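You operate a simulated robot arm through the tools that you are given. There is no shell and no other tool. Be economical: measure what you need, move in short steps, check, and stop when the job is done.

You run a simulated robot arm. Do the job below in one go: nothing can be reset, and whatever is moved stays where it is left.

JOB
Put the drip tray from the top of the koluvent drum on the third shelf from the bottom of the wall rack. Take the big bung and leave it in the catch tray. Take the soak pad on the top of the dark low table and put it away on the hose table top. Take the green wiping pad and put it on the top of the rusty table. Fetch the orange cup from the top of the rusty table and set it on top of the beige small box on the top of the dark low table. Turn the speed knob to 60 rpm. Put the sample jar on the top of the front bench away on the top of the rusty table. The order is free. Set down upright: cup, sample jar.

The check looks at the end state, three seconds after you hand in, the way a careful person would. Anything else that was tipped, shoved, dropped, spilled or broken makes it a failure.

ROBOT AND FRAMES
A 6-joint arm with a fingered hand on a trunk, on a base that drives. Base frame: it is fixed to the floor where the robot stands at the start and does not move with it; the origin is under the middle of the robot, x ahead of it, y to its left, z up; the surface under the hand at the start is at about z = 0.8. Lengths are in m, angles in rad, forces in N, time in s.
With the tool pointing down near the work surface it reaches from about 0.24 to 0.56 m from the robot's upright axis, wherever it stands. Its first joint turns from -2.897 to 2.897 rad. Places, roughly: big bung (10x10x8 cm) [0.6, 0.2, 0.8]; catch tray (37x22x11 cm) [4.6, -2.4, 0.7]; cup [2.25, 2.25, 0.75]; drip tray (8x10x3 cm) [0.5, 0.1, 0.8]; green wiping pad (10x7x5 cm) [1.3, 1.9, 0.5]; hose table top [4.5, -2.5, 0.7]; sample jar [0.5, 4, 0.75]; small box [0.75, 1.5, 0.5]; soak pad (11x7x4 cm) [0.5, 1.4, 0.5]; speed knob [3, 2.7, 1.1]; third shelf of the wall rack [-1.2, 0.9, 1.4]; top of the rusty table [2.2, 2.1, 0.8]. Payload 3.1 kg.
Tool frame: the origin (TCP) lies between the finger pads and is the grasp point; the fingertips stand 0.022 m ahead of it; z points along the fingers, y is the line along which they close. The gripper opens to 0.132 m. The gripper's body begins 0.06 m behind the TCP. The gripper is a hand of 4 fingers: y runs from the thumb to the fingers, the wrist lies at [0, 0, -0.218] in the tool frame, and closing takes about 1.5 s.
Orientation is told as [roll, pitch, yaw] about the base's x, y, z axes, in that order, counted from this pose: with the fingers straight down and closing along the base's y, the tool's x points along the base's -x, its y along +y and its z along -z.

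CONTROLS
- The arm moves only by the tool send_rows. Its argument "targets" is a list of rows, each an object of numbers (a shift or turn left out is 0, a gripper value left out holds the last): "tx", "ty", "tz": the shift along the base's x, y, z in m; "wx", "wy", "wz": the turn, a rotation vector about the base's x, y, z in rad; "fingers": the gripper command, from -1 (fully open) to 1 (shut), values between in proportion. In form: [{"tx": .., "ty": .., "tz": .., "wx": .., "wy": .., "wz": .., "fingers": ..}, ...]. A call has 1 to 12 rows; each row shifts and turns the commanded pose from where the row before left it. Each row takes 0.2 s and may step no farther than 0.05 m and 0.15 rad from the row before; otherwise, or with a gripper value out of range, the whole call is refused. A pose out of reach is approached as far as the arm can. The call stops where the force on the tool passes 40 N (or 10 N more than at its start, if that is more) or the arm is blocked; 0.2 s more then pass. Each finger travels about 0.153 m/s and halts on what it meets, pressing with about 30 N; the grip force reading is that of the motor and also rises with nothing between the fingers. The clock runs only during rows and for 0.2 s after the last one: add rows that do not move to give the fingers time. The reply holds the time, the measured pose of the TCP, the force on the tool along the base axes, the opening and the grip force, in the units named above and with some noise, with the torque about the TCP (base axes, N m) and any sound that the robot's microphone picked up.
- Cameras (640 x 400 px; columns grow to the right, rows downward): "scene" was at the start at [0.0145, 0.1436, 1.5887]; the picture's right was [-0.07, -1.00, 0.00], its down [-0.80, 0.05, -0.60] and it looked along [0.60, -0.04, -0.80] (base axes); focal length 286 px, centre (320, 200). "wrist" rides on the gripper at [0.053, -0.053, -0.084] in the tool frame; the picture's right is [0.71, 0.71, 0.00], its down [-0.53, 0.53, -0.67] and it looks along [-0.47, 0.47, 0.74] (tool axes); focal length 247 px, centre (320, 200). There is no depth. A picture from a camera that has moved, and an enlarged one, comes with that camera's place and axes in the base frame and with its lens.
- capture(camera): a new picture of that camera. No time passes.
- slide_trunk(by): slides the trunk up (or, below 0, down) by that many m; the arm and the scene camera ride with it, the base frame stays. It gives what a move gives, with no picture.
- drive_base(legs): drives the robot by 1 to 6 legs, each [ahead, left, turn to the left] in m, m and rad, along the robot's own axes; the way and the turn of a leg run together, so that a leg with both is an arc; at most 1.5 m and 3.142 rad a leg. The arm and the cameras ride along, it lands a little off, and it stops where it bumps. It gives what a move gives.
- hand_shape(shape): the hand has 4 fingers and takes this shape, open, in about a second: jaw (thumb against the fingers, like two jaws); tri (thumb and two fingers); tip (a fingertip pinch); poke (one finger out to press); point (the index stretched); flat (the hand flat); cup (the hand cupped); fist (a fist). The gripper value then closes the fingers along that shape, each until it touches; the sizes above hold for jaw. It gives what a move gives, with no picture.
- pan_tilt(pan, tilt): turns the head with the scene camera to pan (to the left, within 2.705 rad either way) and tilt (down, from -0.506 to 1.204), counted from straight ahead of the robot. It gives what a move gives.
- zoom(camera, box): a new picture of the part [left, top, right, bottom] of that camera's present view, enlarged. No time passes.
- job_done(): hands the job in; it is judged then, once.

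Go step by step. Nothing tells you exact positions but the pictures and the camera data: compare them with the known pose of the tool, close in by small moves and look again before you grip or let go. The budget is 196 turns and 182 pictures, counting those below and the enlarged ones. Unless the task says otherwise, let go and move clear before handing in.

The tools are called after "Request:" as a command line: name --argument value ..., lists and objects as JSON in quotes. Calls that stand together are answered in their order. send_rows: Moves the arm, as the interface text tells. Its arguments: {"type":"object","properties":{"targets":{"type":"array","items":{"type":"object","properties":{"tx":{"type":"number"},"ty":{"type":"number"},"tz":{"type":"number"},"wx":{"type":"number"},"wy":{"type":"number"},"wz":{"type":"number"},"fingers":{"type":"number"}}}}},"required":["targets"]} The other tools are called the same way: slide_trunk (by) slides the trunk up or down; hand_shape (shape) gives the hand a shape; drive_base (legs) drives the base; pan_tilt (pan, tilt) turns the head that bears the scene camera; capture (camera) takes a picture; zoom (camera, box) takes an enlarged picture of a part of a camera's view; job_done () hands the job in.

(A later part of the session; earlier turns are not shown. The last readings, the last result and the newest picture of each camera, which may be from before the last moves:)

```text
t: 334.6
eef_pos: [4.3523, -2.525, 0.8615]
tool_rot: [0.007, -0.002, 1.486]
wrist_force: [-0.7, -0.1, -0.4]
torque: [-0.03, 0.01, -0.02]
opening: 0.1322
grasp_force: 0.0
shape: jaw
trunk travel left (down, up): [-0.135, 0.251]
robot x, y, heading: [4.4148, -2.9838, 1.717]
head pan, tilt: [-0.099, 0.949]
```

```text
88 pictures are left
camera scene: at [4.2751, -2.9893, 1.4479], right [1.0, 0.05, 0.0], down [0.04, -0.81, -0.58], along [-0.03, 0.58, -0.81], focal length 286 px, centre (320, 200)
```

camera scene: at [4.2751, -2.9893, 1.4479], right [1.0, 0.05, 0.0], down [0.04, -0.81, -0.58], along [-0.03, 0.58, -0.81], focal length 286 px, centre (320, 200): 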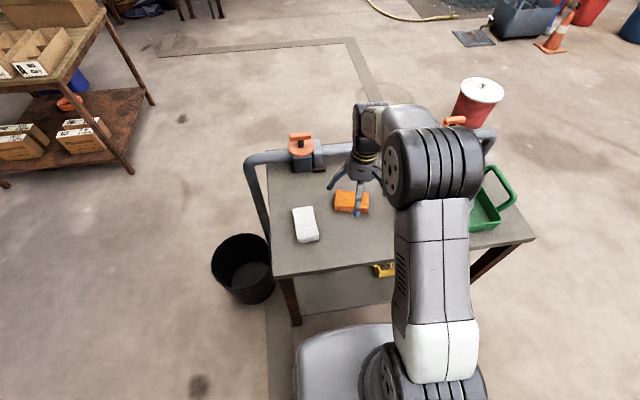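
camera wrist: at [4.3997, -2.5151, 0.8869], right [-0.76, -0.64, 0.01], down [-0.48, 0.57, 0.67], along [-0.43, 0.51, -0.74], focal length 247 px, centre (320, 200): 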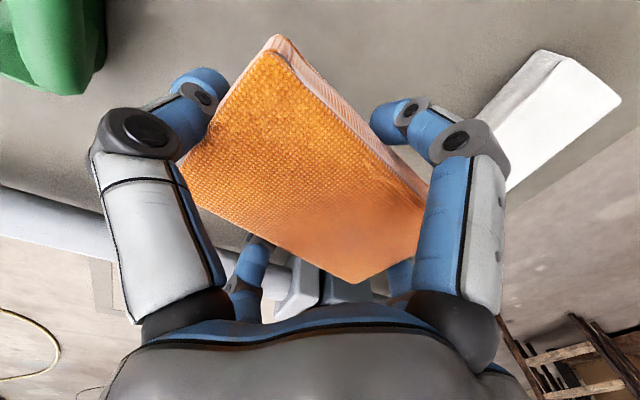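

Soak pad placed. Now return by the known route toward the north-west area.

Request:
slide_trunk --by 0.14

Request:
drive_base --legs '[[-0.339, -1.149, 0], [1.251, -0.435, 0], [1.366, -0.199, 0], [0, 0, 1.427], [1.4, 0, 0], [1.4, 0, 0]]'

Request:
drive_base --legs '[[1.3, 0, 0], [0.45, 0.58, 0], [1.05, 0, 0], [0, 0, -1.57]]'

```text
t: 336.3
eef_pos: [4.3532, -2.5259, 1.0002]
tool_rot: [0.008, -0.002, 1.485]
wrist_force: [-0.1, 0.0, 0.6]
torque: [0.02, -0.01, 0.03]
opening: 0.1323
grasp_force: 0.0
shape: jaw
trunk travel left (down, up): [-0.275, 0.111]
robot x, y, heading: [4.4148, -2.9795, 1.716]
head pan, tilt: [-0.099, 0.949]
```

```text
t: 371.8
eef_pos: [2.6109, -0.4718, 1.0005]
tool_rot: [0.007, -0.001, 2.918]
wrist_force: [0.0, 0.6, -0.4]
torque: [0.01, -0.01, 0.0]
opening: 0.1321
grasp_force: 0.0
shape: jaw
trunk travel left (down, up): [-0.275, 0.111]
robot x, y, heading: [3.0709, -0.4752, -3.132]
head pan, tilt: [-0.099, 0.949]
```

```text
t: 390.6
eef_pos: [0.2637, -0.6899, 1.0013]
tool_rot: [0.007, -0.001, 1.441]
wrist_force: [-0.2, -0.3, 0.4]
torque: [0.01, -0.01, -0.02]
opening: 0.1321
grasp_force: 0.1
shape: jaw
trunk travel left (down, up): [-0.275, 0.111]
robot x, y, heading: [0.3045, -1.1476, 1.675]
head pan, tilt: [-0.099, 0.949]
```

Request:
drive_base --legs '[[0.443, 0.391, 0], [1.394, -0.126, 0], [1.298, -0.0855, 0], [0.563, -0.863, 0], [0, 0, -2.59]]'

Request:
pan_tilt --pan 0.2 --tilt 0.6

Request:
capture --camera "scene"

```text
t: 417.5
eef_pos: [0.9322, 2.1668, 1.0012]
tool_rot: [0.008, -0.002, -1.179]
wrist_force: [0.8, 0.3, -0.5]
torque: [0.03, -0.02, 0.01]
opening: 0.1321
grasp_force: 0.1
shape: jaw
trunk travel left (down, up): [-0.275, 0.111]
robot x, y, heading: [0.669, 2.5418, -0.947]
head pan, tilt: [-0.099, 0.949]
```

```text
t: 418.4
eef_pos: [0.9324, 2.1654, 1.0004]
tool_rot: [0.008, -0.001, -1.18]
wrist_force: [-1.0, -0.7, 0.5]
torque: [0.0, -0.01, 0.01]
opening: 0.1319
grasp_force: 0.0
shape: jaw
trunk travel left (down, up): [-0.275, 0.111]
robot x, y, heading: [0.6666, 2.54, -0.951]
head pan, tilt: [0.201, 0.6]
```

```text
87 pictures are left
camera scene: at [0.8183, 2.6179, 1.6153], right [-0.68, -0.73, 0.0], down [-0.41, 0.39, -0.82], along [0.6, -0.56, -0.57], focal length 286 px, centre (320, 200)
```

scene: 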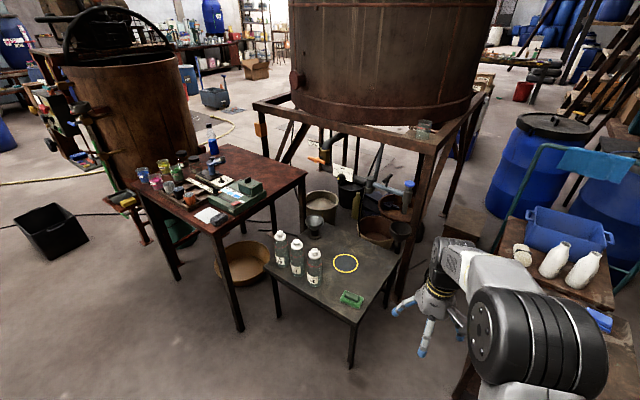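

Request:
zoom --camera "scene" --box '[110, 110, 320, 250]'

Request:
zoom --camera "scene" --box '[250, 220, 410, 330]'

Request:
zoom --camera "scene" --box '[30, 60, 210, 240]'

```text
2.86 times, centred on (215, 180) of scene
camera zoom: at [0.8183, 2.6179, 1.6153], right [-0.68, -0.73, 0.0], down [-0.41, 0.39, -0.82], along [0.6, -0.56, -0.57], focal length 816 px, centre (620, 257)
```

zoom: 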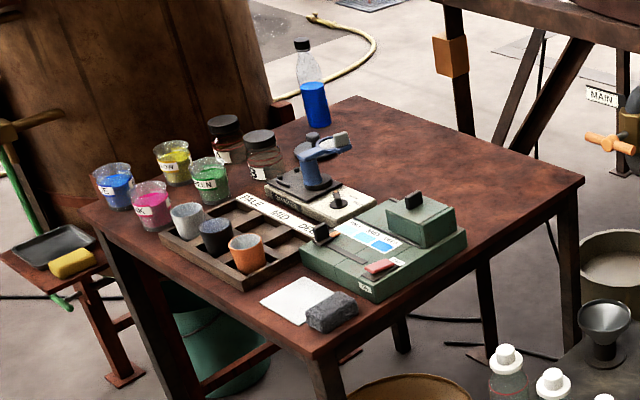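

```text
3.64 times, centred on (330, 275) of scene
camera zoom: at [0.8183, 2.6179, 1.6153], right [-0.68, -0.73, 0.0], down [-0.41, 0.39, -0.82], along [0.6, -0.56, -0.57], focal length 1039 px, centre (284, -73)
```

zoom: 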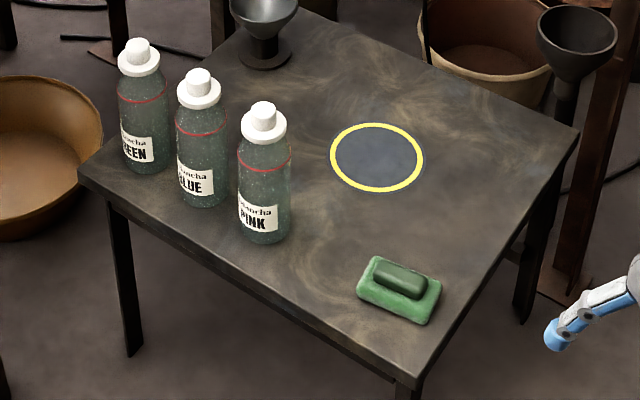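

```text
2.22 times, centred on (120, 150) of scene
camera zoom: at [0.8183, 2.6179, 1.6153], right [-0.68, -0.73, 0.0], down [-0.41, 0.39, -0.82], along [0.6, -0.56, -0.57], focal length 635 px, centre (764, 311)
```

zoom: 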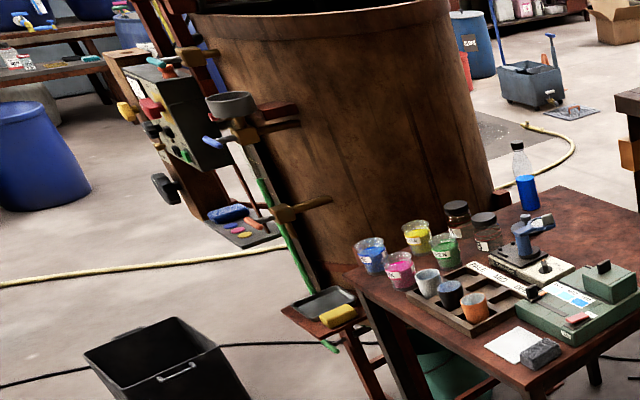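

Rusty table's free part lies at its far side; I drive to its north side to look closer at the layout and the knob machine.

Request:
drive_base --legs '[[0.44, 1.32, 0], [0, 0, -0.62]]'

Request:
pan_tilt --pan 0.15 --tilt 0.8

Request:
capture --camera "scene"

Request:
pan_tilt --pan 0.9 --tilt 0.45

Request:
capture --camera "scene"

```text
t: 426.9
eef_pos: [1.9835, 2.4915, 1.0019]
tool_rot: [0.007, -0.001, -1.776]
wrist_force: [-0.2, 0.3, -0.1]
torque: [-0.01, 0.03, 0.04]
opening: 0.1322
grasp_force: 0.1
shape: jaw
trunk travel left (down, up): [-0.275, 0.111]
robot x, y, heading: [1.9789, 2.9547, -1.549]
head pan, tilt: [0.201, 0.6]
```

```text
t: 427.7
eef_pos: [1.9834, 2.4905, 1.0015]
tool_rot: [0.006, -0.002, -1.776]
wrist_force: [-0.4, -0.2, 0.1]
torque: [0.01, -0.03, 0.01]
opening: 0.132
grasp_force: 0.1
shape: jaw
trunk travel left (down, up): [-0.275, 0.111]
robot x, y, heading: [1.9763, 2.9527, -1.548]
head pan, tilt: [0.15, 0.799]
```

```text
83 pictures are left
camera scene: at [2.1378, 2.9367, 1.5986], right [-0.98, -0.17, 0.0], down [-0.12, 0.71, -0.7], along [0.12, -0.69, -0.72], focal length 286 px, centre (320, 200)
```

scene: 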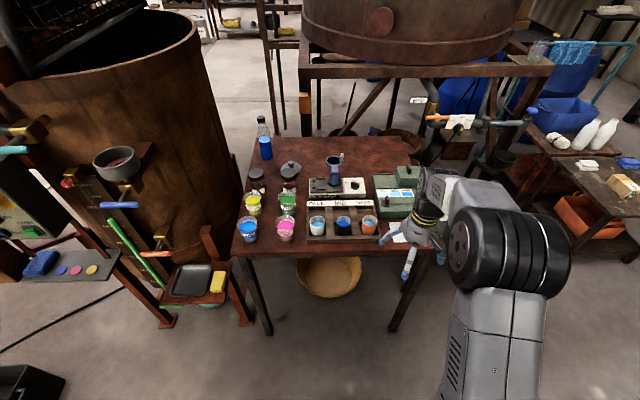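

```text
t: 428.8
eef_pos: [1.9822, 2.4916, 1.0017]
tool_rot: [0.007, -0.001, -1.777]
wrist_force: [0.2, -0.4, 0.3]
torque: [0.01, 0.01, 0.0]
opening: 0.1318
grasp_force: 0.0
shape: jaw
trunk travel left (down, up): [-0.275, 0.111]
robot x, y, heading: [1.9755, 2.9517, -1.547]
head pan, tilt: [0.901, 0.45]
```

```text
82 pictures are left
camera scene: at [2.1971, 2.9607, 1.6289], right [-0.6, -0.8, 0.0], down [-0.35, 0.26, -0.9], along [0.72, -0.54, -0.44], focal length 286 px, centre (320, 200)
```

scene: 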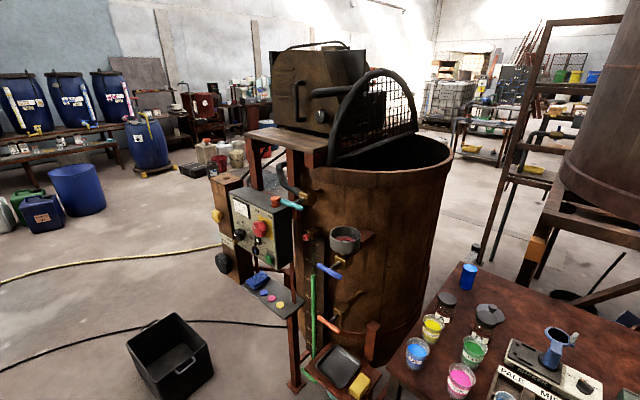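

Request:
zoom --camera "scene" --box '[200, 170, 320, 290]'

Request:
pan_tilt --pan 0.15 --tilt 0.8

Request:
zoom --camera "scene" --box '[220, 110, 440, 270]'

```text
3.33 times, centred on (260, 230) of scene
camera zoom: at [2.1971, 2.9607, 1.6289], right [-0.6, -0.8, 0.0], down [-0.35, 0.26, -0.9], along [0.72, -0.54, -0.44], focal length 952 px, centre (520, 100)
```

zoom: 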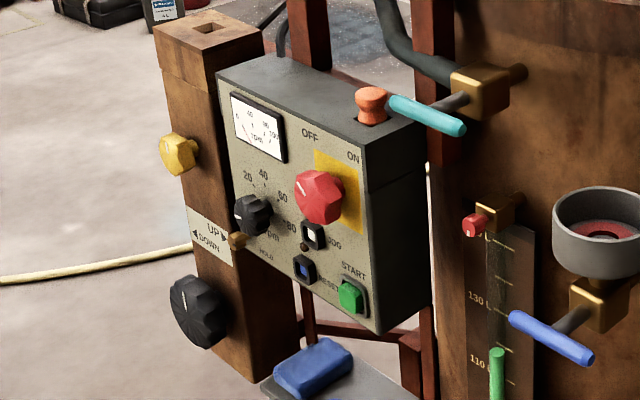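

```text
t: 429.9
eef_pos: [1.9833, 2.4901, 1.0017]
tool_rot: [0.007, -0.003, -1.775]
wrist_force: [0.8, 0.5, -0.5]
torque: [0.02, 0.0, 0.0]
opening: 0.132
grasp_force: 0.1
shape: jaw
trunk travel left (down, up): [-0.275, 0.111]
robot x, y, heading: [1.9776, 2.9512, -1.55]
head pan, tilt: [0.15, 0.799]
```

```text
2.50 times, centred on (330, 190) of scene
camera zoom: at [2.1379, 2.9368, 1.5985], right [-0.98, -0.17, 0.0], down [-0.12, 0.71, -0.7], along [0.12, -0.69, -0.72], focal length 714 px, centre (295, 225)
```

zoom: 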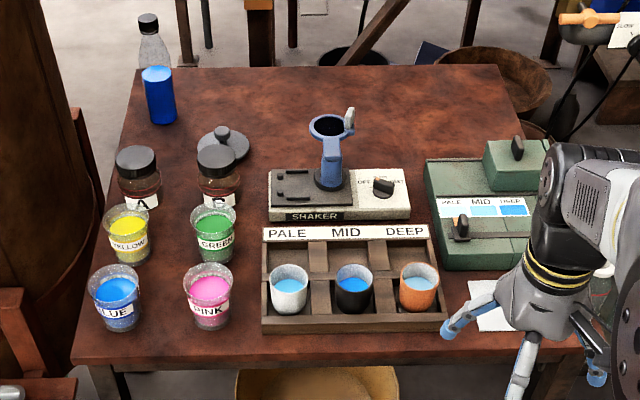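

Cups hold liquid. I test the other hand shapes here (hand is free) to see which fingers work.

Request:
hand_shape --shape "tip"

Request:
capture --camera "wrist"

Request:
hand_shape --shape "tri"

Request:
capture --camera "wrist"

```text
t: 430.8
eef_pos: [1.9837, 2.4918, 1.0013]
tool_rot: [0.006, -0.002, -1.776]
wrist_force: [-0.2, 0.1, -0.9]
torque: [-0.01, -0.01, -0.01]
opening: 0.132
grasp_force: 0.0
shape: tip
trunk travel left (down, up): [-0.275, 0.111]
robot x, y, heading: [1.9808, 2.953, -1.542]
head pan, tilt: [0.15, 0.799]
```

```text
79 pictures are left
camera wrist: at [1.9414, 2.5546, 1.0845], right [0.84, 0.55, 0.0], down [0.4, -0.62, 0.67], along [0.37, -0.56, -0.74], focal length 247 px, centre (320, 200)
```

wrist: 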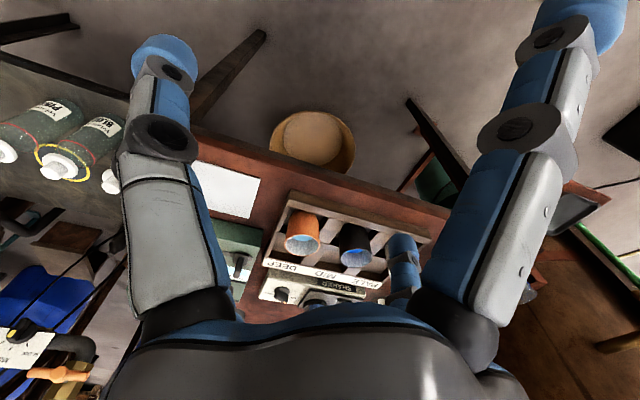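

```text
t: 431.7
eef_pos: [1.9839, 2.4922, 1.0002]
tool_rot: [0.005, -0.001, -1.776]
wrist_force: [-0.8, 0.0, -0.4]
torque: [0.0, 0.0, 0.0]
opening: 0.1316
grasp_force: 0.1
shape: tri
trunk travel left (down, up): [-0.275, 0.111]
robot x, y, heading: [1.9807, 2.9526, -1.552]
head pan, tilt: [0.15, 0.799]
```

```text
78 pictures are left
camera wrist: at [1.9414, 2.5546, 1.0845], right [0.84, 0.55, 0.0], down [0.4, -0.62, 0.67], along [0.37, -0.56, -0.74], focal length 247 px, centre (320, 200)
```

wrist: 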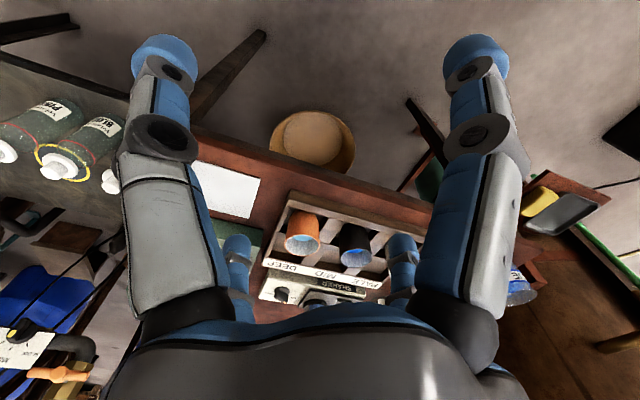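

"tip" is a two-finger pinch with the other two splayed — useful. I look at the sample jar on the front bench.

Request:
pan_tilt --pan -2.2 --tilt 0.45

Request:
capture --camera "scene"

```text
t: 433.8
eef_pos: [1.9833, 2.4915, 1.0005]
tool_rot: [0.008, 0.0, -1.777]
wrist_force: [-0.6, 0.4, -0.2]
torque: [-0.01, -0.03, 0.02]
opening: 0.132
grasp_force: 0.1
shape: tri
trunk travel left (down, up): [-0.275, 0.111]
robot x, y, heading: [1.9803, 2.955, -1.541]
head pan, tilt: [-2.201, 0.45]
```

```text
77 pictures are left
camera scene: at [2.0483, 3.0686, 1.6289], right [0.57, 0.82, 0.0], down [0.36, -0.25, -0.9], along [-0.74, 0.51, -0.44], focal length 286 px, centre (320, 200)
```

scene: 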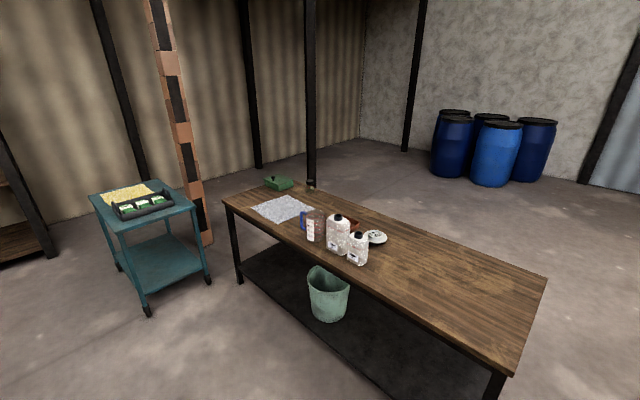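

Request:
zoom --camera "scene" --box '[240, 160, 420, 280]'

```text
3.33 times, centred on (330, 220) of scene
camera zoom: at [2.0483, 3.0686, 1.6289], right [0.57, 0.82, 0.0], down [0.36, -0.25, -0.9], along [-0.74, 0.51, -0.44], focal length 952 px, centre (287, 133)
```

zoom: 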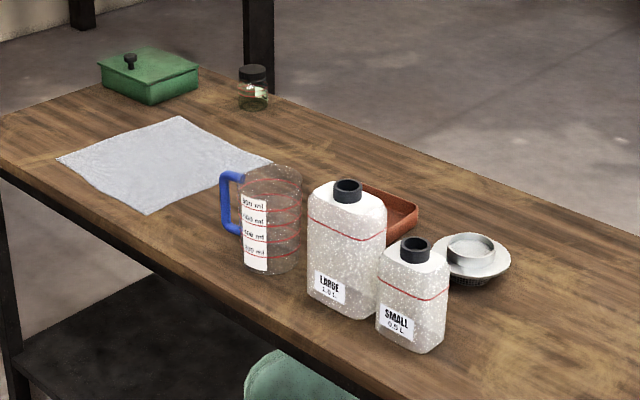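

Request:
pan_tilt --pan -0.5 --tilt 1.2

Request:
capture --camera "scene"

Request:
pan_tilt --pan 0.5 --tilt 1.2

Request:
capture --camera "scene"

```text
t: 435.6
eef_pos: [1.9837, 2.4911, 1.0021]
tool_rot: [0.007, -0.001, -1.776]
wrist_force: [0.7, 0.1, 0.6]
torque: [0.0, 0.02, -0.01]
opening: 0.1321
grasp_force: 0.1
shape: tri
trunk travel left (down, up): [-0.275, 0.111]
robot x, y, heading: [1.9793, 2.9517, -1.546]
head pan, tilt: [-0.499, 1.201]
```

```text
75 pictures are left
camera scene: at [2.0982, 2.9665, 1.5708], right [-0.89, 0.46, 0.0], down [0.43, 0.83, -0.36], along [-0.17, -0.32, -0.93], focal length 286 px, centre (320, 200)
```

scene: 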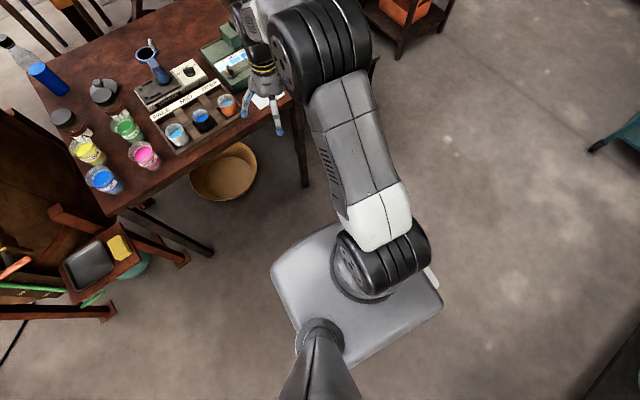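

```text
t: 436.8
eef_pos: [1.9833, 2.4914, 1.0002]
tool_rot: [0.007, -0.003, -1.778]
wrist_force: [-0.5, 0.4, -0.3]
torque: [-0.02, 0.0, -0.03]
opening: 0.1321
grasp_force: 0.1
shape: tri
trunk travel left (down, up): [-0.275, 0.111]
robot x, y, heading: [1.9795, 2.9545, -1.547]
head pan, tilt: [0.499, 1.201]
```

```text
74 pictures are left
camera scene: at [2.1517, 2.9677, 1.5708], right [-0.87, -0.5, 0.0], down [-0.46, 0.81, -0.36], along [0.18, -0.31, -0.93], focal length 286 px, centre (320, 200)
```

scene: 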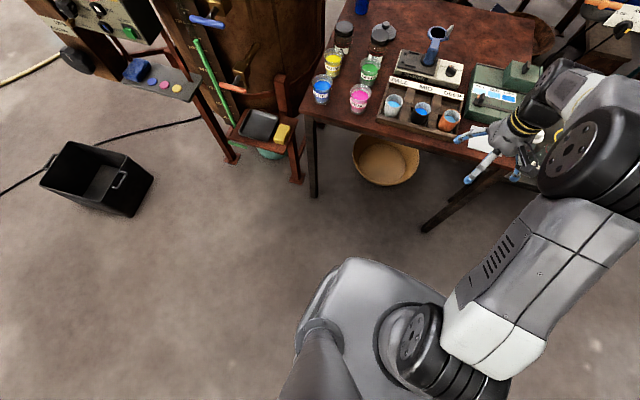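

Panel with the speed knob faces north near (3.0, 2.69, 1.1). I go north of it and look at the dial closely.

Request:
drive_base --legs '[[-0.4, 0.95, 0], [0, 0, 0.146]]'

Request:
pan_tilt --pan -0.15 --tilt 0.6

Request:
capture --camera "scene"

```text
t: 442.8
eef_pos: [3.0049, 2.9215, 1.0014]
tool_rot: [0.007, -0.002, -1.62]
wrist_force: [1.1, 0.1, 0.0]
torque: [0.0, 0.02, -0.01]
opening: 0.132
grasp_force: 0.1
shape: tri
trunk travel left (down, up): [-0.275, 0.111]
robot x, y, heading: [2.9258, 3.3753, -1.391]
head pan, tilt: [0.499, 1.201]
```

```text
t: 443.9
eef_pos: [3.0054, 2.9223, 0.9994]
tool_rot: [0.006, -0.001, -1.622]
wrist_force: [-0.3, -0.1, -0.7]
torque: [-0.04, -0.04, 0.02]
opening: 0.1321
grasp_force: 0.0
shape: tri
trunk travel left (down, up): [-0.275, 0.111]
robot x, y, heading: [2.9294, 3.3796, -1.393]
head pan, tilt: [-0.15, 0.6]
```

```text
73 pictures are left
camera scene: at [3.0641, 3.3736, 1.6153], right [-1.0, -0.03, 0.0], down [-0.02, 0.57, -0.82], along [0.02, -0.82, -0.57], focal length 286 px, centre (320, 200)
```

scene: 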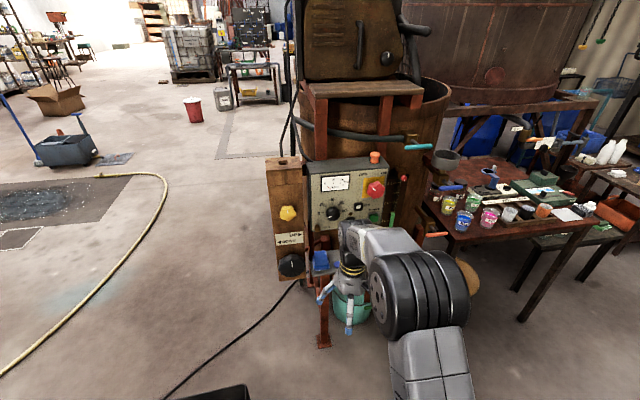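

Request:
zoom --camera "scene" --box '[300, 155, 400, 235]'

```text
5.00 times, centred on (350, 195) of scene
camera zoom: at [3.0641, 3.3736, 1.6153], right [-1.0, -0.03, 0.0], down [-0.02, 0.57, -0.82], along [0.02, -0.82, -0.57], focal length 1429 px, centre (170, 225)
```

zoom: 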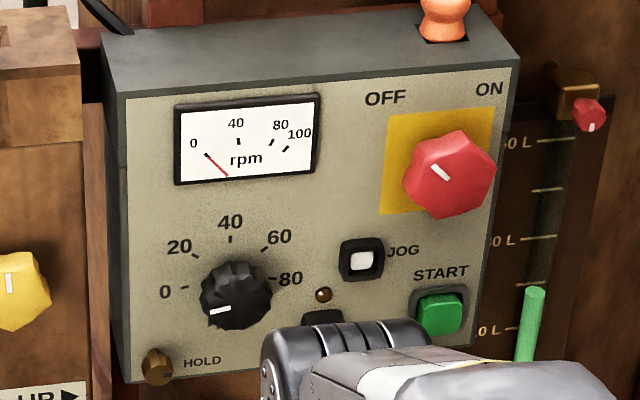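

Pointer is at ~0; needs a clockwise turn of roughly 135–150° to 60. I shape the hand to "tip", then tilt it horizontal toward the panel.

Request:
hand_shape --shape "tip"

Request:
send_rows --targets '[{"wz": 0.13, "tz": 0.02}, {"wz": 0.131, "tz": 0.02}, {"wx": -0.1397, "wy": -0.0297, "tz": 0.02, "tx": 0.0, "ty": -0.01}, {"wx": -0.1397, "wy": -0.0297, "tz": 0.02, "ty": -0.01}, {"wx": -0.1397, "wy": -0.0297, "ty": -0.01}, {"wx": -0.1397, "wy": -0.0297, "ty": -0.01}, {"wx": -0.1397, "wy": -0.0297, "ty": -0.01}, {"wx": -0.1397, "wy": -0.0297, "ty": -0.01}, {"wx": -0.1397, "wy": -0.0297, "ty": -0.01}, {"wx": -0.1397, "wy": -0.0297}, {"wx": -0.1397, "wy": -0.0297}, {"wx": -0.1397, "wy": -0.0297}]'

Request:
send_rows --targets '[{"wx": -0.1397, "wy": -0.0297}, {}]'

Request:
capture --camera "wrist"

Request:
capture --camera "scene"

```text
t: 444.8
eef_pos: [3.0041, 2.9218, 1.0009]
tool_rot: [0.006, -0.003, -1.622]
wrist_force: [-0.2, 0.2, -0.3]
torque: [0.01, -0.01, -0.03]
opening: 0.1321
grasp_force: 0.1
shape: tip
trunk travel left (down, up): [-0.275, 0.111]
robot x, y, heading: [2.9269, 3.3738, -1.39]
head pan, tilt: [-0.15, 0.6]
```

```text
t: 447.4
eef_pos: [2.9786, 2.8534, 1.1062]
tool_rot: [-0.095, -1.147, -1.366]
wrist_force: [-0.1, -0.1, 0.1]
torque: [-0.02, 0.0, 0.01]
opening: 0.132
grasp_force: 0.0
shape: tip
out of reach, approached as far as the arm can: row 8, 9, 10
trunk travel left (down, up): [-0.275, 0.111]
robot x, y, heading: [2.9317, 3.3777, -1.392]
head pan, tilt: [-0.15, 0.6]
```

```text
t: 447.9
eef_pos: [2.9792, 2.8543, 1.1054]
tool_rot: [-0.096, -1.288, -1.363]
wrist_force: [-0.2, 0.6, -0.2]
torque: [0.0, -0.01, 0.01]
opening: 0.1322
grasp_force: 0.0
shape: tip
trunk travel left (down, up): [-0.275, 0.111]
robot x, y, heading: [2.9287, 3.3753, -1.393]
head pan, tilt: [-0.15, 0.6]
```

```text
71 pictures are left
camera wrist: at [2.9136, 2.9429, 1.08], right [0.66, 0.27, -0.7], down [0.48, 0.56, 0.68], along [0.57, -0.79, 0.23], focal length 247 px, centre (320, 200)
```

wrist: 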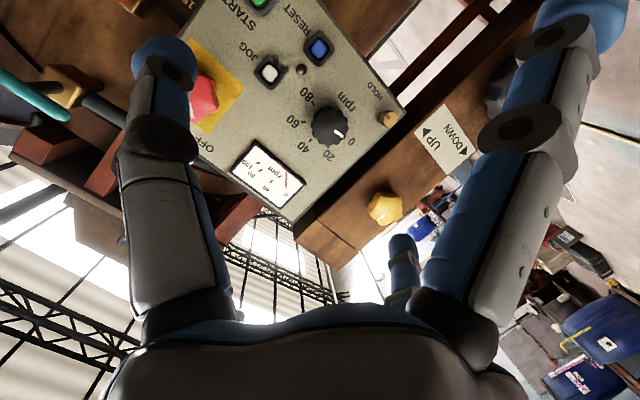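

```text
70 pictures are left
camera scene: at [3.0639, 3.3742, 1.6154], right [-1.0, -0.03, 0.0], down [-0.02, 0.56, -0.83], along [0.02, -0.82, -0.56], focal length 286 px, centre (320, 200)
```

scene: 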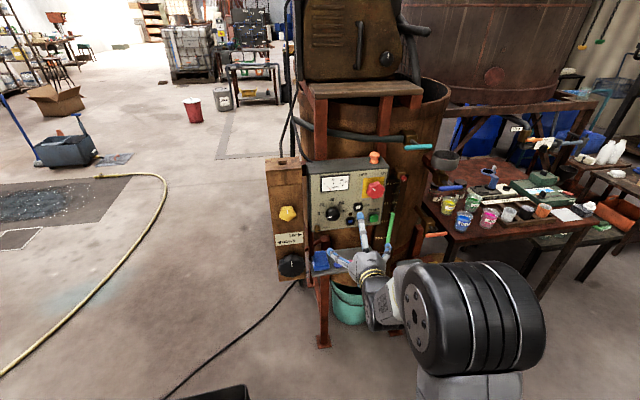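

Pointer sits at 0, so 135° clockwise is needed. I straighten the tool, pre-roll it counter-clockwise and line up in front of the knob (3.041, 2.677, 1.081).

Request:
send_rows --targets '[{"wx": -0.1395, "wy": -0.0295, "wz": 0.04, "tx": 0.02, "ty": -0.03, "tz": -0.012}, {"wx": -0.1395, "wy": -0.0295, "wz": 0.04, "tx": 0.02, "ty": -0.03, "tz": -0.012}, {"wx": -0.0312, "wy": 0.1467}, {"wx": -0.0312, "wy": 0.1467}, {"wx": -0.0312, "wy": 0.1467}, {"wx": -0.0312, "wy": 0.1467}, {"wx": -0.0312, "wy": 0.1467}, {"wx": -0.0312, "wy": 0.1467}, {"wx": -0.0312, "wy": 0.1467}, {"wx": -0.0312, "wy": 0.1467}, {"fingers": -0.2}, {}]'

Request:
capture --camera "wrist"

```text
t: 450.6
eef_pos: [3.0188, 2.7945, 1.0823]
tool_rot: [-1.59, -0.358, 0.213]
wrist_force: [-0.3, -0.8, 0.0]
torque: [-0.02, 0.03, 0.03]
opening: 0.0798
grasp_force: 0.0
shape: tip
trunk travel left (down, up): [-0.275, 0.111]
robot x, y, heading: [2.9266, 3.3758, -1.391]
head pan, tilt: [-0.15, 0.6]
```

```text
69 pictures are left
camera wrist: at [2.9339, 2.8635, 1.1127], right [-0.4, -0.1, -0.91], down [0.53, 0.79, -0.32], along [0.75, -0.61, -0.26], focal length 247 px, centre (320, 200)
```

wrist: 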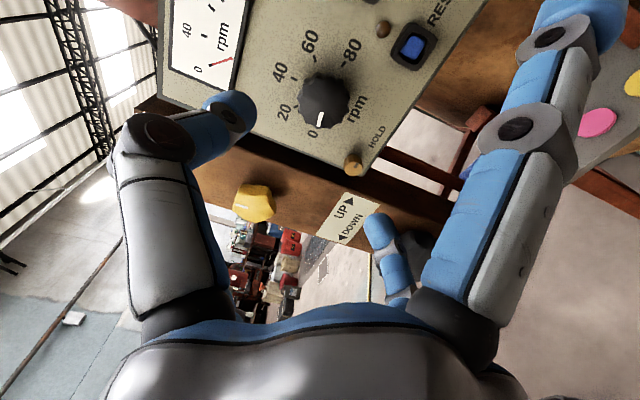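

Request:
send_rows --targets '[{"tx": 0.0065, "ty": -0.033}, {"tx": 0.0065, "ty": -0.033}, {"tx": 0.004, "ty": -0.02}, {"tx": 0.002, "ty": -0.011, "tz": -0.002}, {"tx": 0.001, "ty": -0.007}, {}]'

Request:
capture --camera "wrist"

Request:
zoom --camera "scene" --box '[300, 155, 400, 235]'

```text
t: 451.9
eef_pos: [3.0378, 2.6895, 1.0792]
tool_rot: [-1.593, -0.36, 0.213]
wrist_force: [0.4, -0.6, -0.6]
torque: [0.01, -0.02, -0.02]
opening: 0.0797
grasp_force: 0.1
shape: tip
trunk travel left (down, up): [-0.275, 0.111]
robot x, y, heading: [2.9246, 3.3778, -1.393]
head pan, tilt: [-0.15, 0.6]
```

```text
68 pictures are left
camera wrist: at [2.9534, 2.7587, 1.1089], right [-0.4, -0.1, -0.91], down [0.53, 0.79, -0.32], along [0.75, -0.61, -0.26], focal length 247 px, centre (320, 200)
```

wrist: 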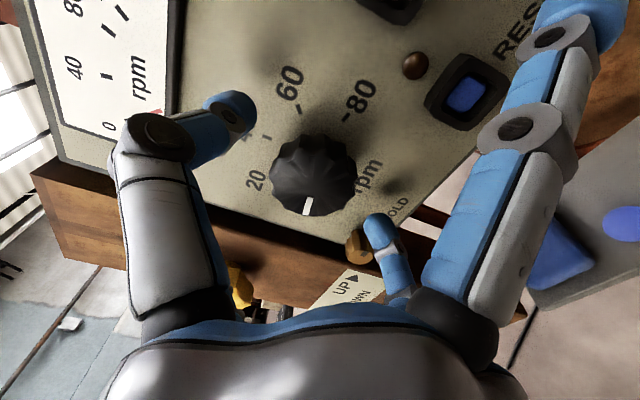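

```text
5.00 times, centred on (350, 195) of scene
camera zoom: at [3.064, 3.3736, 1.6154], right [-1.0, -0.03, 0.0], down [-0.02, 0.56, -0.83], along [0.02, -0.82, -0.56], focal length 1429 px, centre (170, 225)
```

zoom: 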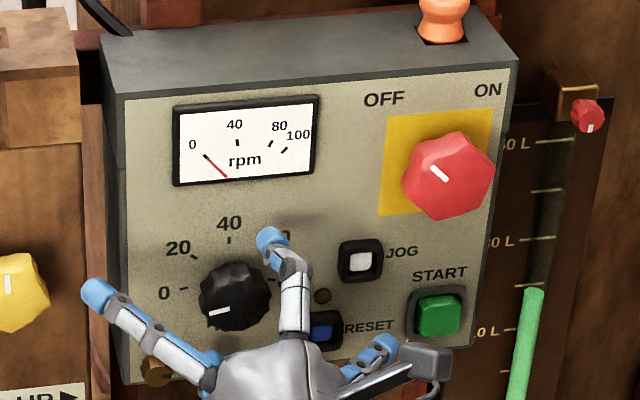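

Request:
send_rows --targets '[{"tx": 0.001, "ty": -0.005, "tz": 0.002}, {"fingers": 1}, {}, {}, {}, {}]'

Request:
capture --camera "wrist"

```text
t: 453.4
eef_pos: [3.0375, 2.6844, 1.0801]
tool_rot: [-1.592, -0.361, 0.212]
wrist_force: [-1.6, -3.0, 0.8]
torque: [0.0, -0.07, -0.06]
opening: 0.0349
grasp_force: 30.0
shape: tip
trunk travel left (down, up): [-0.275, 0.111]
robot x, y, heading: [2.9264, 3.3779, -1.396]
head pan, tilt: [-0.15, 0.6]
```

```text
66 pictures are left
camera wrist: at [2.9537, 2.7536, 1.111], right [-0.4, -0.1, -0.91], down [0.53, 0.79, -0.32], along [0.75, -0.61, -0.26], focal length 247 px, centre (320, 200)
```

wrist: 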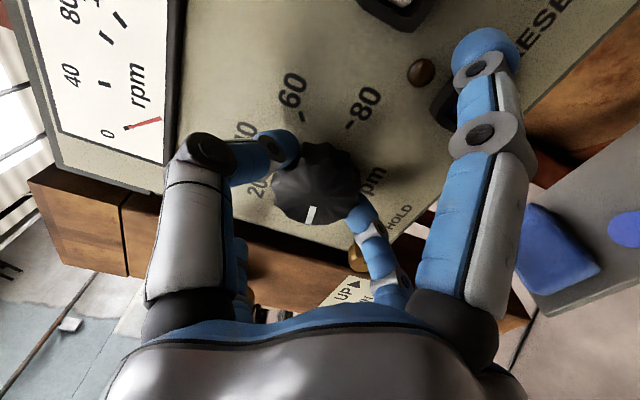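

Gripped. Rotate clockwise, first half.

Request:
send_rows --targets '[{"wx": 0.0306, "wy": -0.1441}, {"wx": 0.0306, "wy": -0.1441}, {"wx": 0.0306, "wy": -0.1441}, {"wx": 0.0306, "wy": -0.1441}, {"wx": 0.0306, "wy": -0.1441}, {"wx": 0.0306, "wy": -0.1441}, {"wx": 0.0306, "wy": -0.1441}, {"wx": 0.0306, "wy": -0.1441}, {}]'

Request:
capture --camera "wrist"

```text
t: 455.4
eef_pos: [3.0406, 2.6837, 1.0809]
tool_rot: [-1.591, -1.54, 0.212]
wrist_force: [1.2, 3.9, -15.2]
torque: [0.2, 0.11, 0.03]
opening: 0.035
grasp_force: 30.4
shape: tip
trunk travel left (down, up): [-0.275, 0.111]
robot x, y, heading: [2.9284, 3.3743, -1.391]
head pan, tilt: [-0.15, 0.6]
```

```text
65 pictures are left
camera wrist: at [2.9704, 2.7567, 1.0289], right [0.67, 0.13, -0.73], down [0.41, 0.76, 0.51], along [0.62, -0.64, 0.46], focal length 247 px, centre (320, 200)
```

wrist: 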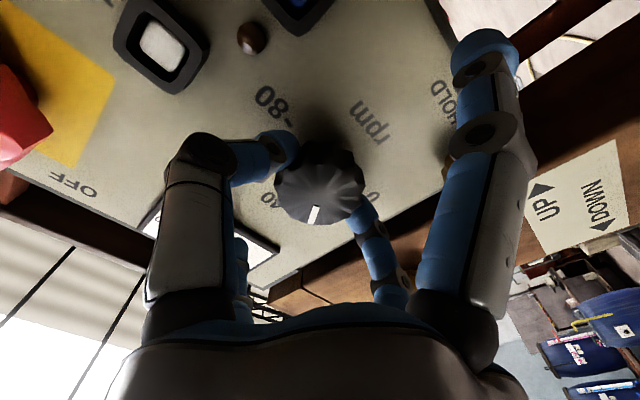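

The knob turns with the hand (now ~+67°), but a side finger is nearing the HOLD button. I release, back off, re-roll and regrip for the second half.

Request:
send_rows --targets '[{"fingers": -0.2}, {}, {}, {"tx": -0.004, "ty": 0.02}, {"tx": -0.005, "ty": 0.025}, {"fingers": 0.1, "wx": -0.0285, "wy": 0.134}, {"wx": -0.0285, "wy": 0.134}, {"wx": -0.0285, "wy": 0.134}, {"wx": -0.0285, "wy": 0.134}, {"wx": -0.0285, "wy": 0.134}, {"wx": -0.0285, "wy": 0.134}, {}]'

Request:
capture --camera "wrist"

Request:
zoom --camera "scene" --box '[300, 155, 400, 235]'

```text
t: 457.9
eef_pos: [3.0307, 2.7308, 1.0814]
tool_rot: [-1.593, -0.712, 0.214]
wrist_force: [-0.2, 0.4, 0.8]
torque: [-0.01, -0.02, 0.02]
opening: 0.0599
grasp_force: 0.1
shape: tip
trunk travel left (down, up): [-0.275, 0.111]
robot x, y, heading: [2.9263, 3.3768, -1.389]
head pan, tilt: [-0.15, 0.6]
```

```text
64 pictures are left
camera wrist: at [2.9396, 2.7979, 1.0866], right [-0.07, -0.03, -1.0], down [0.6, 0.8, -0.06], along [0.8, -0.6, -0.03], focal length 247 px, centre (320, 200)
```

wrist: 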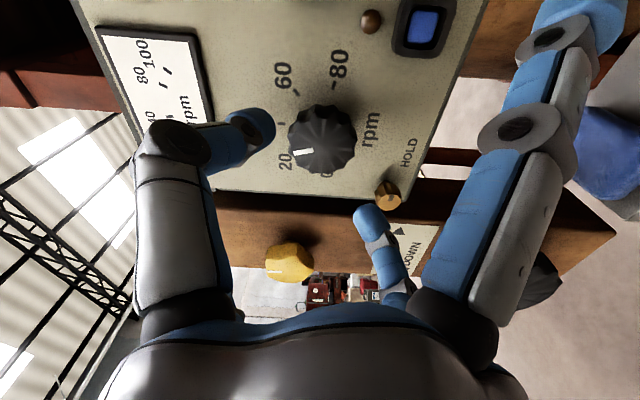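

```text
5.00 times, centred on (350, 195) of scene
camera zoom: at [3.064, 3.3736, 1.6154], right [-1.0, -0.03, 0.0], down [-0.02, 0.56, -0.83], along [0.02, -0.82, -0.56], focal length 1429 px, centre (170, 225)
```

zoom: 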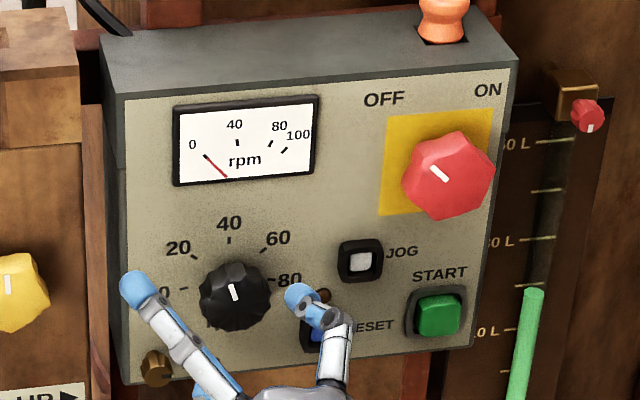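

Request:
send_rows --targets '[{"tx": 0.005, "ty": -0.025}, {"tx": 0.004, "ty": -0.021}, {"fingers": 1}, {}, {}, {}]'

Request:
send_rows --targets '[{"wx": 0.0297, "wy": -0.1397}, {"wx": 0.0297, "wy": -0.1397}, {"wx": 0.0297, "wy": -0.1397}, {"wx": 0.0297, "wy": -0.1397}, {"wx": 0.0297, "wy": -0.1397}, {"wx": 0.0297, "wy": -0.1397}, {"wx": 0.0297, "wy": -0.1397}, {}]'

Request:
zoom --camera "scene" --box '[310, 185, 370, 235]'

```text
t: 459.4
eef_pos: [3.0387, 2.6838, 1.0835]
tool_rot: [-1.591, -0.716, 0.213]
wrist_force: [-0.1, -2.6, 1.0]
torque: [-0.02, 0.03, 0.0]
opening: 0.0354
grasp_force: 30.2
shape: tip
trunk travel left (down, up): [-0.275, 0.111]
robot x, y, heading: [2.9275, 3.374, -1.389]
head pan, tilt: [-0.15, 0.6]
```

```text
t: 461.1
eef_pos: [3.0399, 2.6833, 1.0809]
tool_rot: [1.555, -1.425, -2.936]
wrist_force: [-1.8, -0.6, -5.9]
torque: [0.11, 0.02, -0.08]
opening: 0.0354
grasp_force: 29.5
shape: tip
trunk travel left (down, up): [-0.275, 0.111]
robot x, y, heading: [2.9258, 3.376, -1.393]
head pan, tilt: [-0.15, 0.6]
```

```text
8.00 times, centred on (340, 210) of scene
camera zoom: at [3.0636, 3.3723, 1.6154], right [-1.0, -0.03, 0.0], down [-0.02, 0.57, -0.82], along [0.02, -0.82, -0.57], focal length 2286 px, centre (160, 120)
```

zoom: 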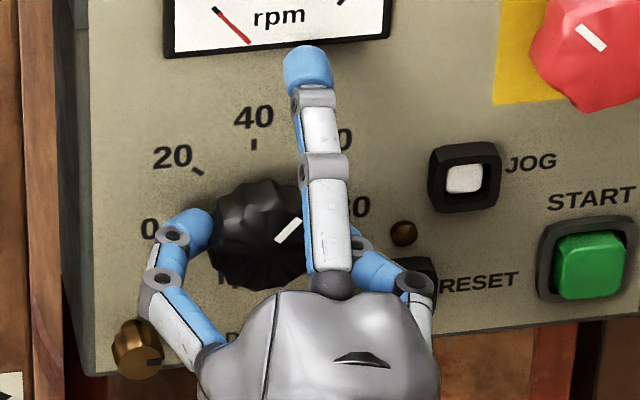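

Request:
send_rows --targets '[{"fingers": -0.2}, {}, {}, {"tx": -0.005, "ty": 0.025}, {"tx": -0.009, "ty": 0.045}, {"tx": -0.008, "ty": 0.04}, {}]'

Request:
capture --camera "wrist"

Request:
zoom --camera "scene" --box '[310, 185, 370, 235]'

```text
t: 462.8
eef_pos: [3.0174, 2.7947, 1.0852]
tool_rot: [1.573, -1.427, -2.954]
wrist_force: [0.2, 0.2, -0.5]
torque: [0.04, 0.0, 0.0]
opening: 0.0784
grasp_force: 0.0
shape: tip
trunk travel left (down, up): [-0.275, 0.111]
robot x, y, heading: [2.9256, 3.3784, -1.387]
head pan, tilt: [-0.15, 0.6]
```

```text
61 pictures are left
camera wrist: at [2.9571, 2.8687, 1.0244], right [0.79, 0.15, -0.6], down [0.31, 0.74, 0.6], along [0.53, -0.66, 0.54], focal length 247 px, centre (320, 200)
```

wrist: 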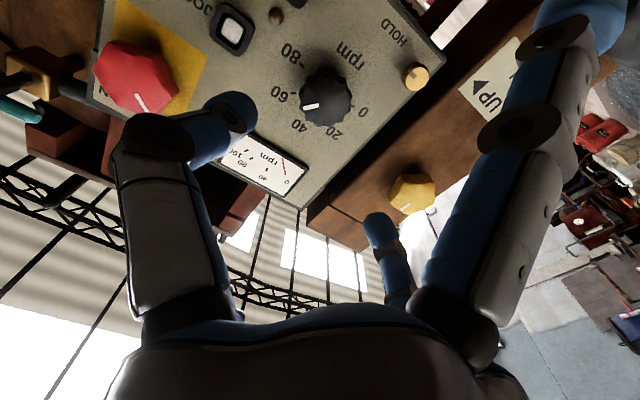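

```text
8.00 times, centred on (340, 210) of scene
camera zoom: at [3.0641, 3.373, 1.6154], right [-1.0, -0.03, 0.0], down [-0.02, 0.57, -0.82], along [0.02, -0.82, -0.57], focal length 2286 px, centre (160, 120)
```

zoom: 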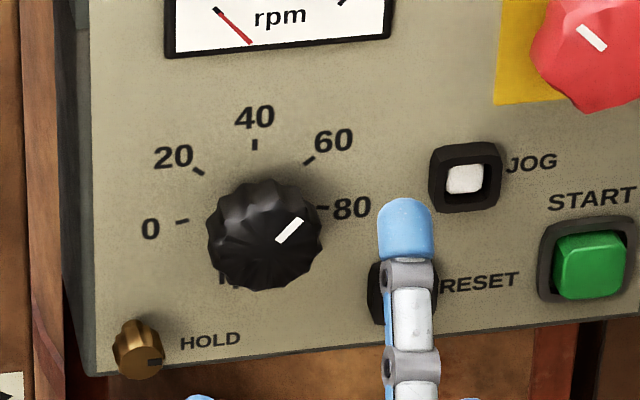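

Request:
zoom --camera "wrist" --box '[265, 40, 385, 150]'

```text
3.64 times, centred on (325, 95) of wrist
camera zoom: at [2.9571, 2.8687, 1.0244], right [0.79, 0.15, -0.6], down [0.31, 0.74, 0.6], along [0.53, -0.66, 0.54], focal length 898 px, centre (302, 582)
```

zoom: 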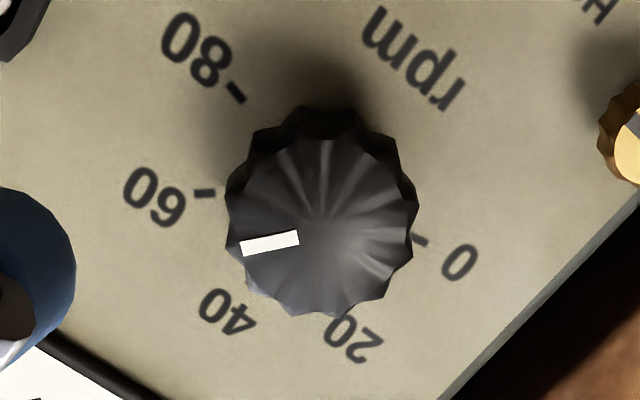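

Dial reads ≈60 (two views average 60.0). Knob done; I fold the hand back to vertical while retracting.

Request:
send_rows --targets '[{"wx": -0.031, "wy": 0.146}, {"wx": 0.1397, "wy": 0.0297, "ty": 0.002, "tz": -0.008}, {"wx": 0.1397, "wy": 0.0297, "tx": -0.001, "ty": 0.006, "tz": -0.008}, {"wx": 0.1397, "wy": 0.0297, "tx": -0.002, "ty": 0.01, "tz": -0.008}, {"wx": 0.1397, "wy": 0.0297, "tx": -0.003, "ty": 0.0134, "tz": -0.01}, {"wx": 0.1397, "wy": 0.0297, "tx": -0.003, "ty": 0.017, "tz": -0.012}, {"wx": 0.1397, "wy": 0.0297, "tx": -0.004, "ty": 0.02, "tz": -0.012}, {"wx": 0.1397, "wy": 0.0297, "tx": -0.005, "ty": 0.022, "tz": -0.012}, {"wx": 0.1397, "wy": 0.0297, "tx": -0.005, "ty": 0.025, "tz": -0.012}, {"wx": 0.1397, "wy": 0.0297, "tx": -0.005, "ty": 0.026, "tz": -0.012}, {"wx": 0.1397, "wy": 0.0297, "tx": -0.006, "ty": 0.027, "tz": -0.012}, {"wx": 0.1397, "wy": 0.0297, "tx": -0.006, "ty": 0.028, "tz": -0.012}]'

Request:
send_rows --targets '[{"fingers": -1}, {}]'

```text
t: 465.4
eef_pos: [2.9775, 2.9705, 0.9625]
tool_rot: [0.07, -0.241, -1.356]
wrist_force: [-0.1, 0.3, -0.2]
torque: [-0.03, -0.02, -0.01]
opening: 0.0786
grasp_force: 0.1
shape: tip
out of reach, approached as far as the arm can: row 8, 9, 11, 12
trunk travel left (down, up): [-0.275, 0.111]
robot x, y, heading: [2.9247, 3.3747, -1.389]
head pan, tilt: [-0.15, 0.6]
```

```text
t: 465.9
eef_pos: [2.977, 2.9705, 0.9628]
tool_rot: [0.071, -0.241, -1.355]
wrist_force: [0.0, 0.1, -1.0]
torque: [-0.03, -0.01, 0.02]
opening: 0.1317
grasp_force: 0.0
shape: tip
trunk travel left (down, up): [-0.275, 0.111]
robot x, y, heading: [2.9256, 3.3785, -1.39]
head pan, tilt: [-0.15, 0.6]
```

Request:
send_rows --targets '[{"wx": 0.118, "wy": 0.025}, {"wx": 0.118, "wy": 0.025}, {"wx": -0.015, "wy": 0.068}, {"tz": 0.04}, {}]'

Request:
drive_base --legs '[[-0.05, -0.78, 0]]'

Request:
pan_tilt --pan 0.0 --tilt 0.85

Request:
capture --camera "scene"

```text
t: 467.1
eef_pos: [2.9696, 3.0041, 0.959]
tool_rot: [0.153, -0.054, -1.363]
wrist_force: [0.9, -0.3, -0.3]
torque: [0.03, -0.04, 0.01]
opening: 0.1322
grasp_force: 0.1
shape: tip
out of reach, approached as far as the arm can: row 1, 2, 3, 4
trunk travel left (down, up): [-0.275, 0.111]
robot x, y, heading: [2.9265, 3.3759, -1.392]
head pan, tilt: [-0.15, 0.6]
```

```text
t: 471.4
eef_pos: [2.1878, 2.9146, 0.9593]
tool_rot: [0.155, -0.055, -1.359]
wrist_force: [-1.3, 0.7, 0.6]
torque: [-0.01, -0.02, -0.01]
opening: 0.1319
grasp_force: 0.0
shape: tip
trunk travel left (down, up): [-0.275, 0.111]
robot x, y, heading: [2.1429, 3.2831, -1.387]
head pan, tilt: [-0.15, 0.6]
```

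```text
t: 472.2
eef_pos: [2.1879, 2.9143, 0.9589]
tool_rot: [0.153, -0.055, -1.36]
wrist_force: [-1.1, -0.8, -0.7]
torque: [0.03, 0.02, 0.03]
opening: 0.1319
grasp_force: 0.2
shape: tip
trunk travel left (down, up): [-0.275, 0.111]
robot x, y, heading: [2.1484, 3.2835, -1.388]
head pan, tilt: [0.0, 0.85]
```

```text
58 pictures are left
camera scene: at [2.2921, 3.2934, 1.5945], right [-0.98, -0.18, 0.0], down [-0.14, 0.74, -0.66], along [0.12, -0.65, -0.75], focal length 286 px, centre (320, 200)
```

scene: 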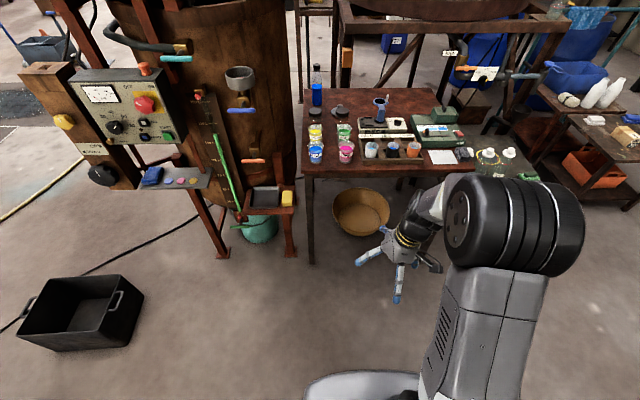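

Request:
send_rows --targets '[{"tx": 0.009, "ty": -0.045}, {"tx": 0.009, "ty": -0.045}, {"wx": -0.032, "wy": 0.145}, {"wx": 0.052, "wy": 0.012}, {"tz": 0.03}, {}]'

```text
t: 473.6
eef_pos: [2.2091, 2.8476, 0.9654]
tool_rot: [0.209, -0.027, -1.366]
wrist_force: [0.1, -0.9, 0.1]
torque: [0.01, -0.03, -0.02]
opening: 0.1321
grasp_force: 0.0
shape: tip
out of reach, approached as far as the arm can: row 1, 2, 3, 4, 5
trunk travel left (down, up): [-0.275, 0.111]
robot x, y, heading: [2.1403, 3.2812, -1.39]
head pan, tilt: [0.0, 0.85]
```

Request:
send_rows --targets '[{"wz": 0.14}, {"wz": 0.14}, {"wz": 0.14}, {}]'

Request:
capture --camera "scene"

```text
t: 474.6
eef_pos: [2.2178, 2.8766, 0.9391]
tool_rot: [0.209, -0.047, -0.946]
wrist_force: [-1.6, 0.0, 0.4]
torque: [0.01, -0.03, 0.01]
opening: 0.1319
grasp_force: 0.1
shape: tip
out of reach, approached as far as the arm can: row 1, 2, 3
trunk travel left (down, up): [-0.275, 0.111]
robot x, y, heading: [2.1467, 3.2854, -1.388]
head pan, tilt: [0.0, 0.85]
```

```text
57 pictures are left
camera scene: at [2.292, 3.2934, 1.5945], right [-0.98, -0.18, 0.0], down [-0.14, 0.74, -0.66], along [0.12, -0.65, -0.75], focal length 286 px, centre (320, 200)
```

scene: 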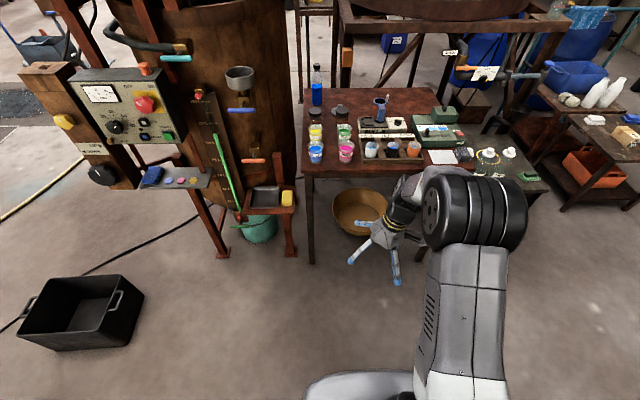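

Request:
send_rows --targets '[{"tz": 0.05}, {"tz": 0.05}, {"tz": 0.05}, {"wz": -0.14}, {"wz": -0.14}, {"wz": -0.14}, {}]'

```text
t: 476.2
eef_pos: [2.2316, 2.8997, 1.0606]
tool_rot: [0.226, -0.056, -1.371]
wrist_force: [0.2, 0.1, -0.2]
torque: [-0.02, -0.01, 0.02]
opening: 0.1318
grasp_force: 0.1
shape: tip
out of reach, approached as far as the arm can: row 1, 2, 3, 4
trunk travel left (down, up): [-0.275, 0.111]
robot x, y, heading: [2.1411, 3.2844, -1.392]
head pan, tilt: [0.0, 0.85]
```

Request:
send_rows --targets '[{"wx": 0.03, "wy": -0.14}, {"wx": 0.018, "wy": -0.08}, {"wx": 0.054, "wy": 0.011}, {"tx": 0.005, "ty": -0.03}, {}]'

```text
t: 477.4
eef_pos: [2.2378, 2.8692, 1.0629]
tool_rot: [0.441, 0.007, -1.381]
wrist_force: [0.1, -0.2, -0.2]
torque: [-0.04, 0.01, 0.02]
opening: 0.1322
grasp_force: 0.0
shape: tip
trunk travel left (down, up): [-0.275, 0.111]
robot x, y, heading: [2.1443, 3.2835, -1.39]
head pan, tilt: [0.0, 0.85]
```

Request:
send_rows --targets '[{"wx": -0.028, "wy": 0.144}, {"wx": -0.028, "wy": 0.144}, {"wx": -0.028, "wy": 0.144}, {}]'

```text
t: 478.4
eef_pos: [2.2363, 2.8694, 1.0616]
tool_rot: [0.252, 0.003, -1.383]
wrist_force: [-0.8, -0.1, 0.0]
torque: [0.01, -0.01, -0.02]
opening: 0.132
grasp_force: 0.0
shape: tip
out of reach, approached as far as the arm can: row 2, 3
trunk travel left (down, up): [-0.275, 0.111]
robot x, y, heading: [2.143, 3.2878, -1.392]
head pan, tilt: [0.0, 0.85]
```

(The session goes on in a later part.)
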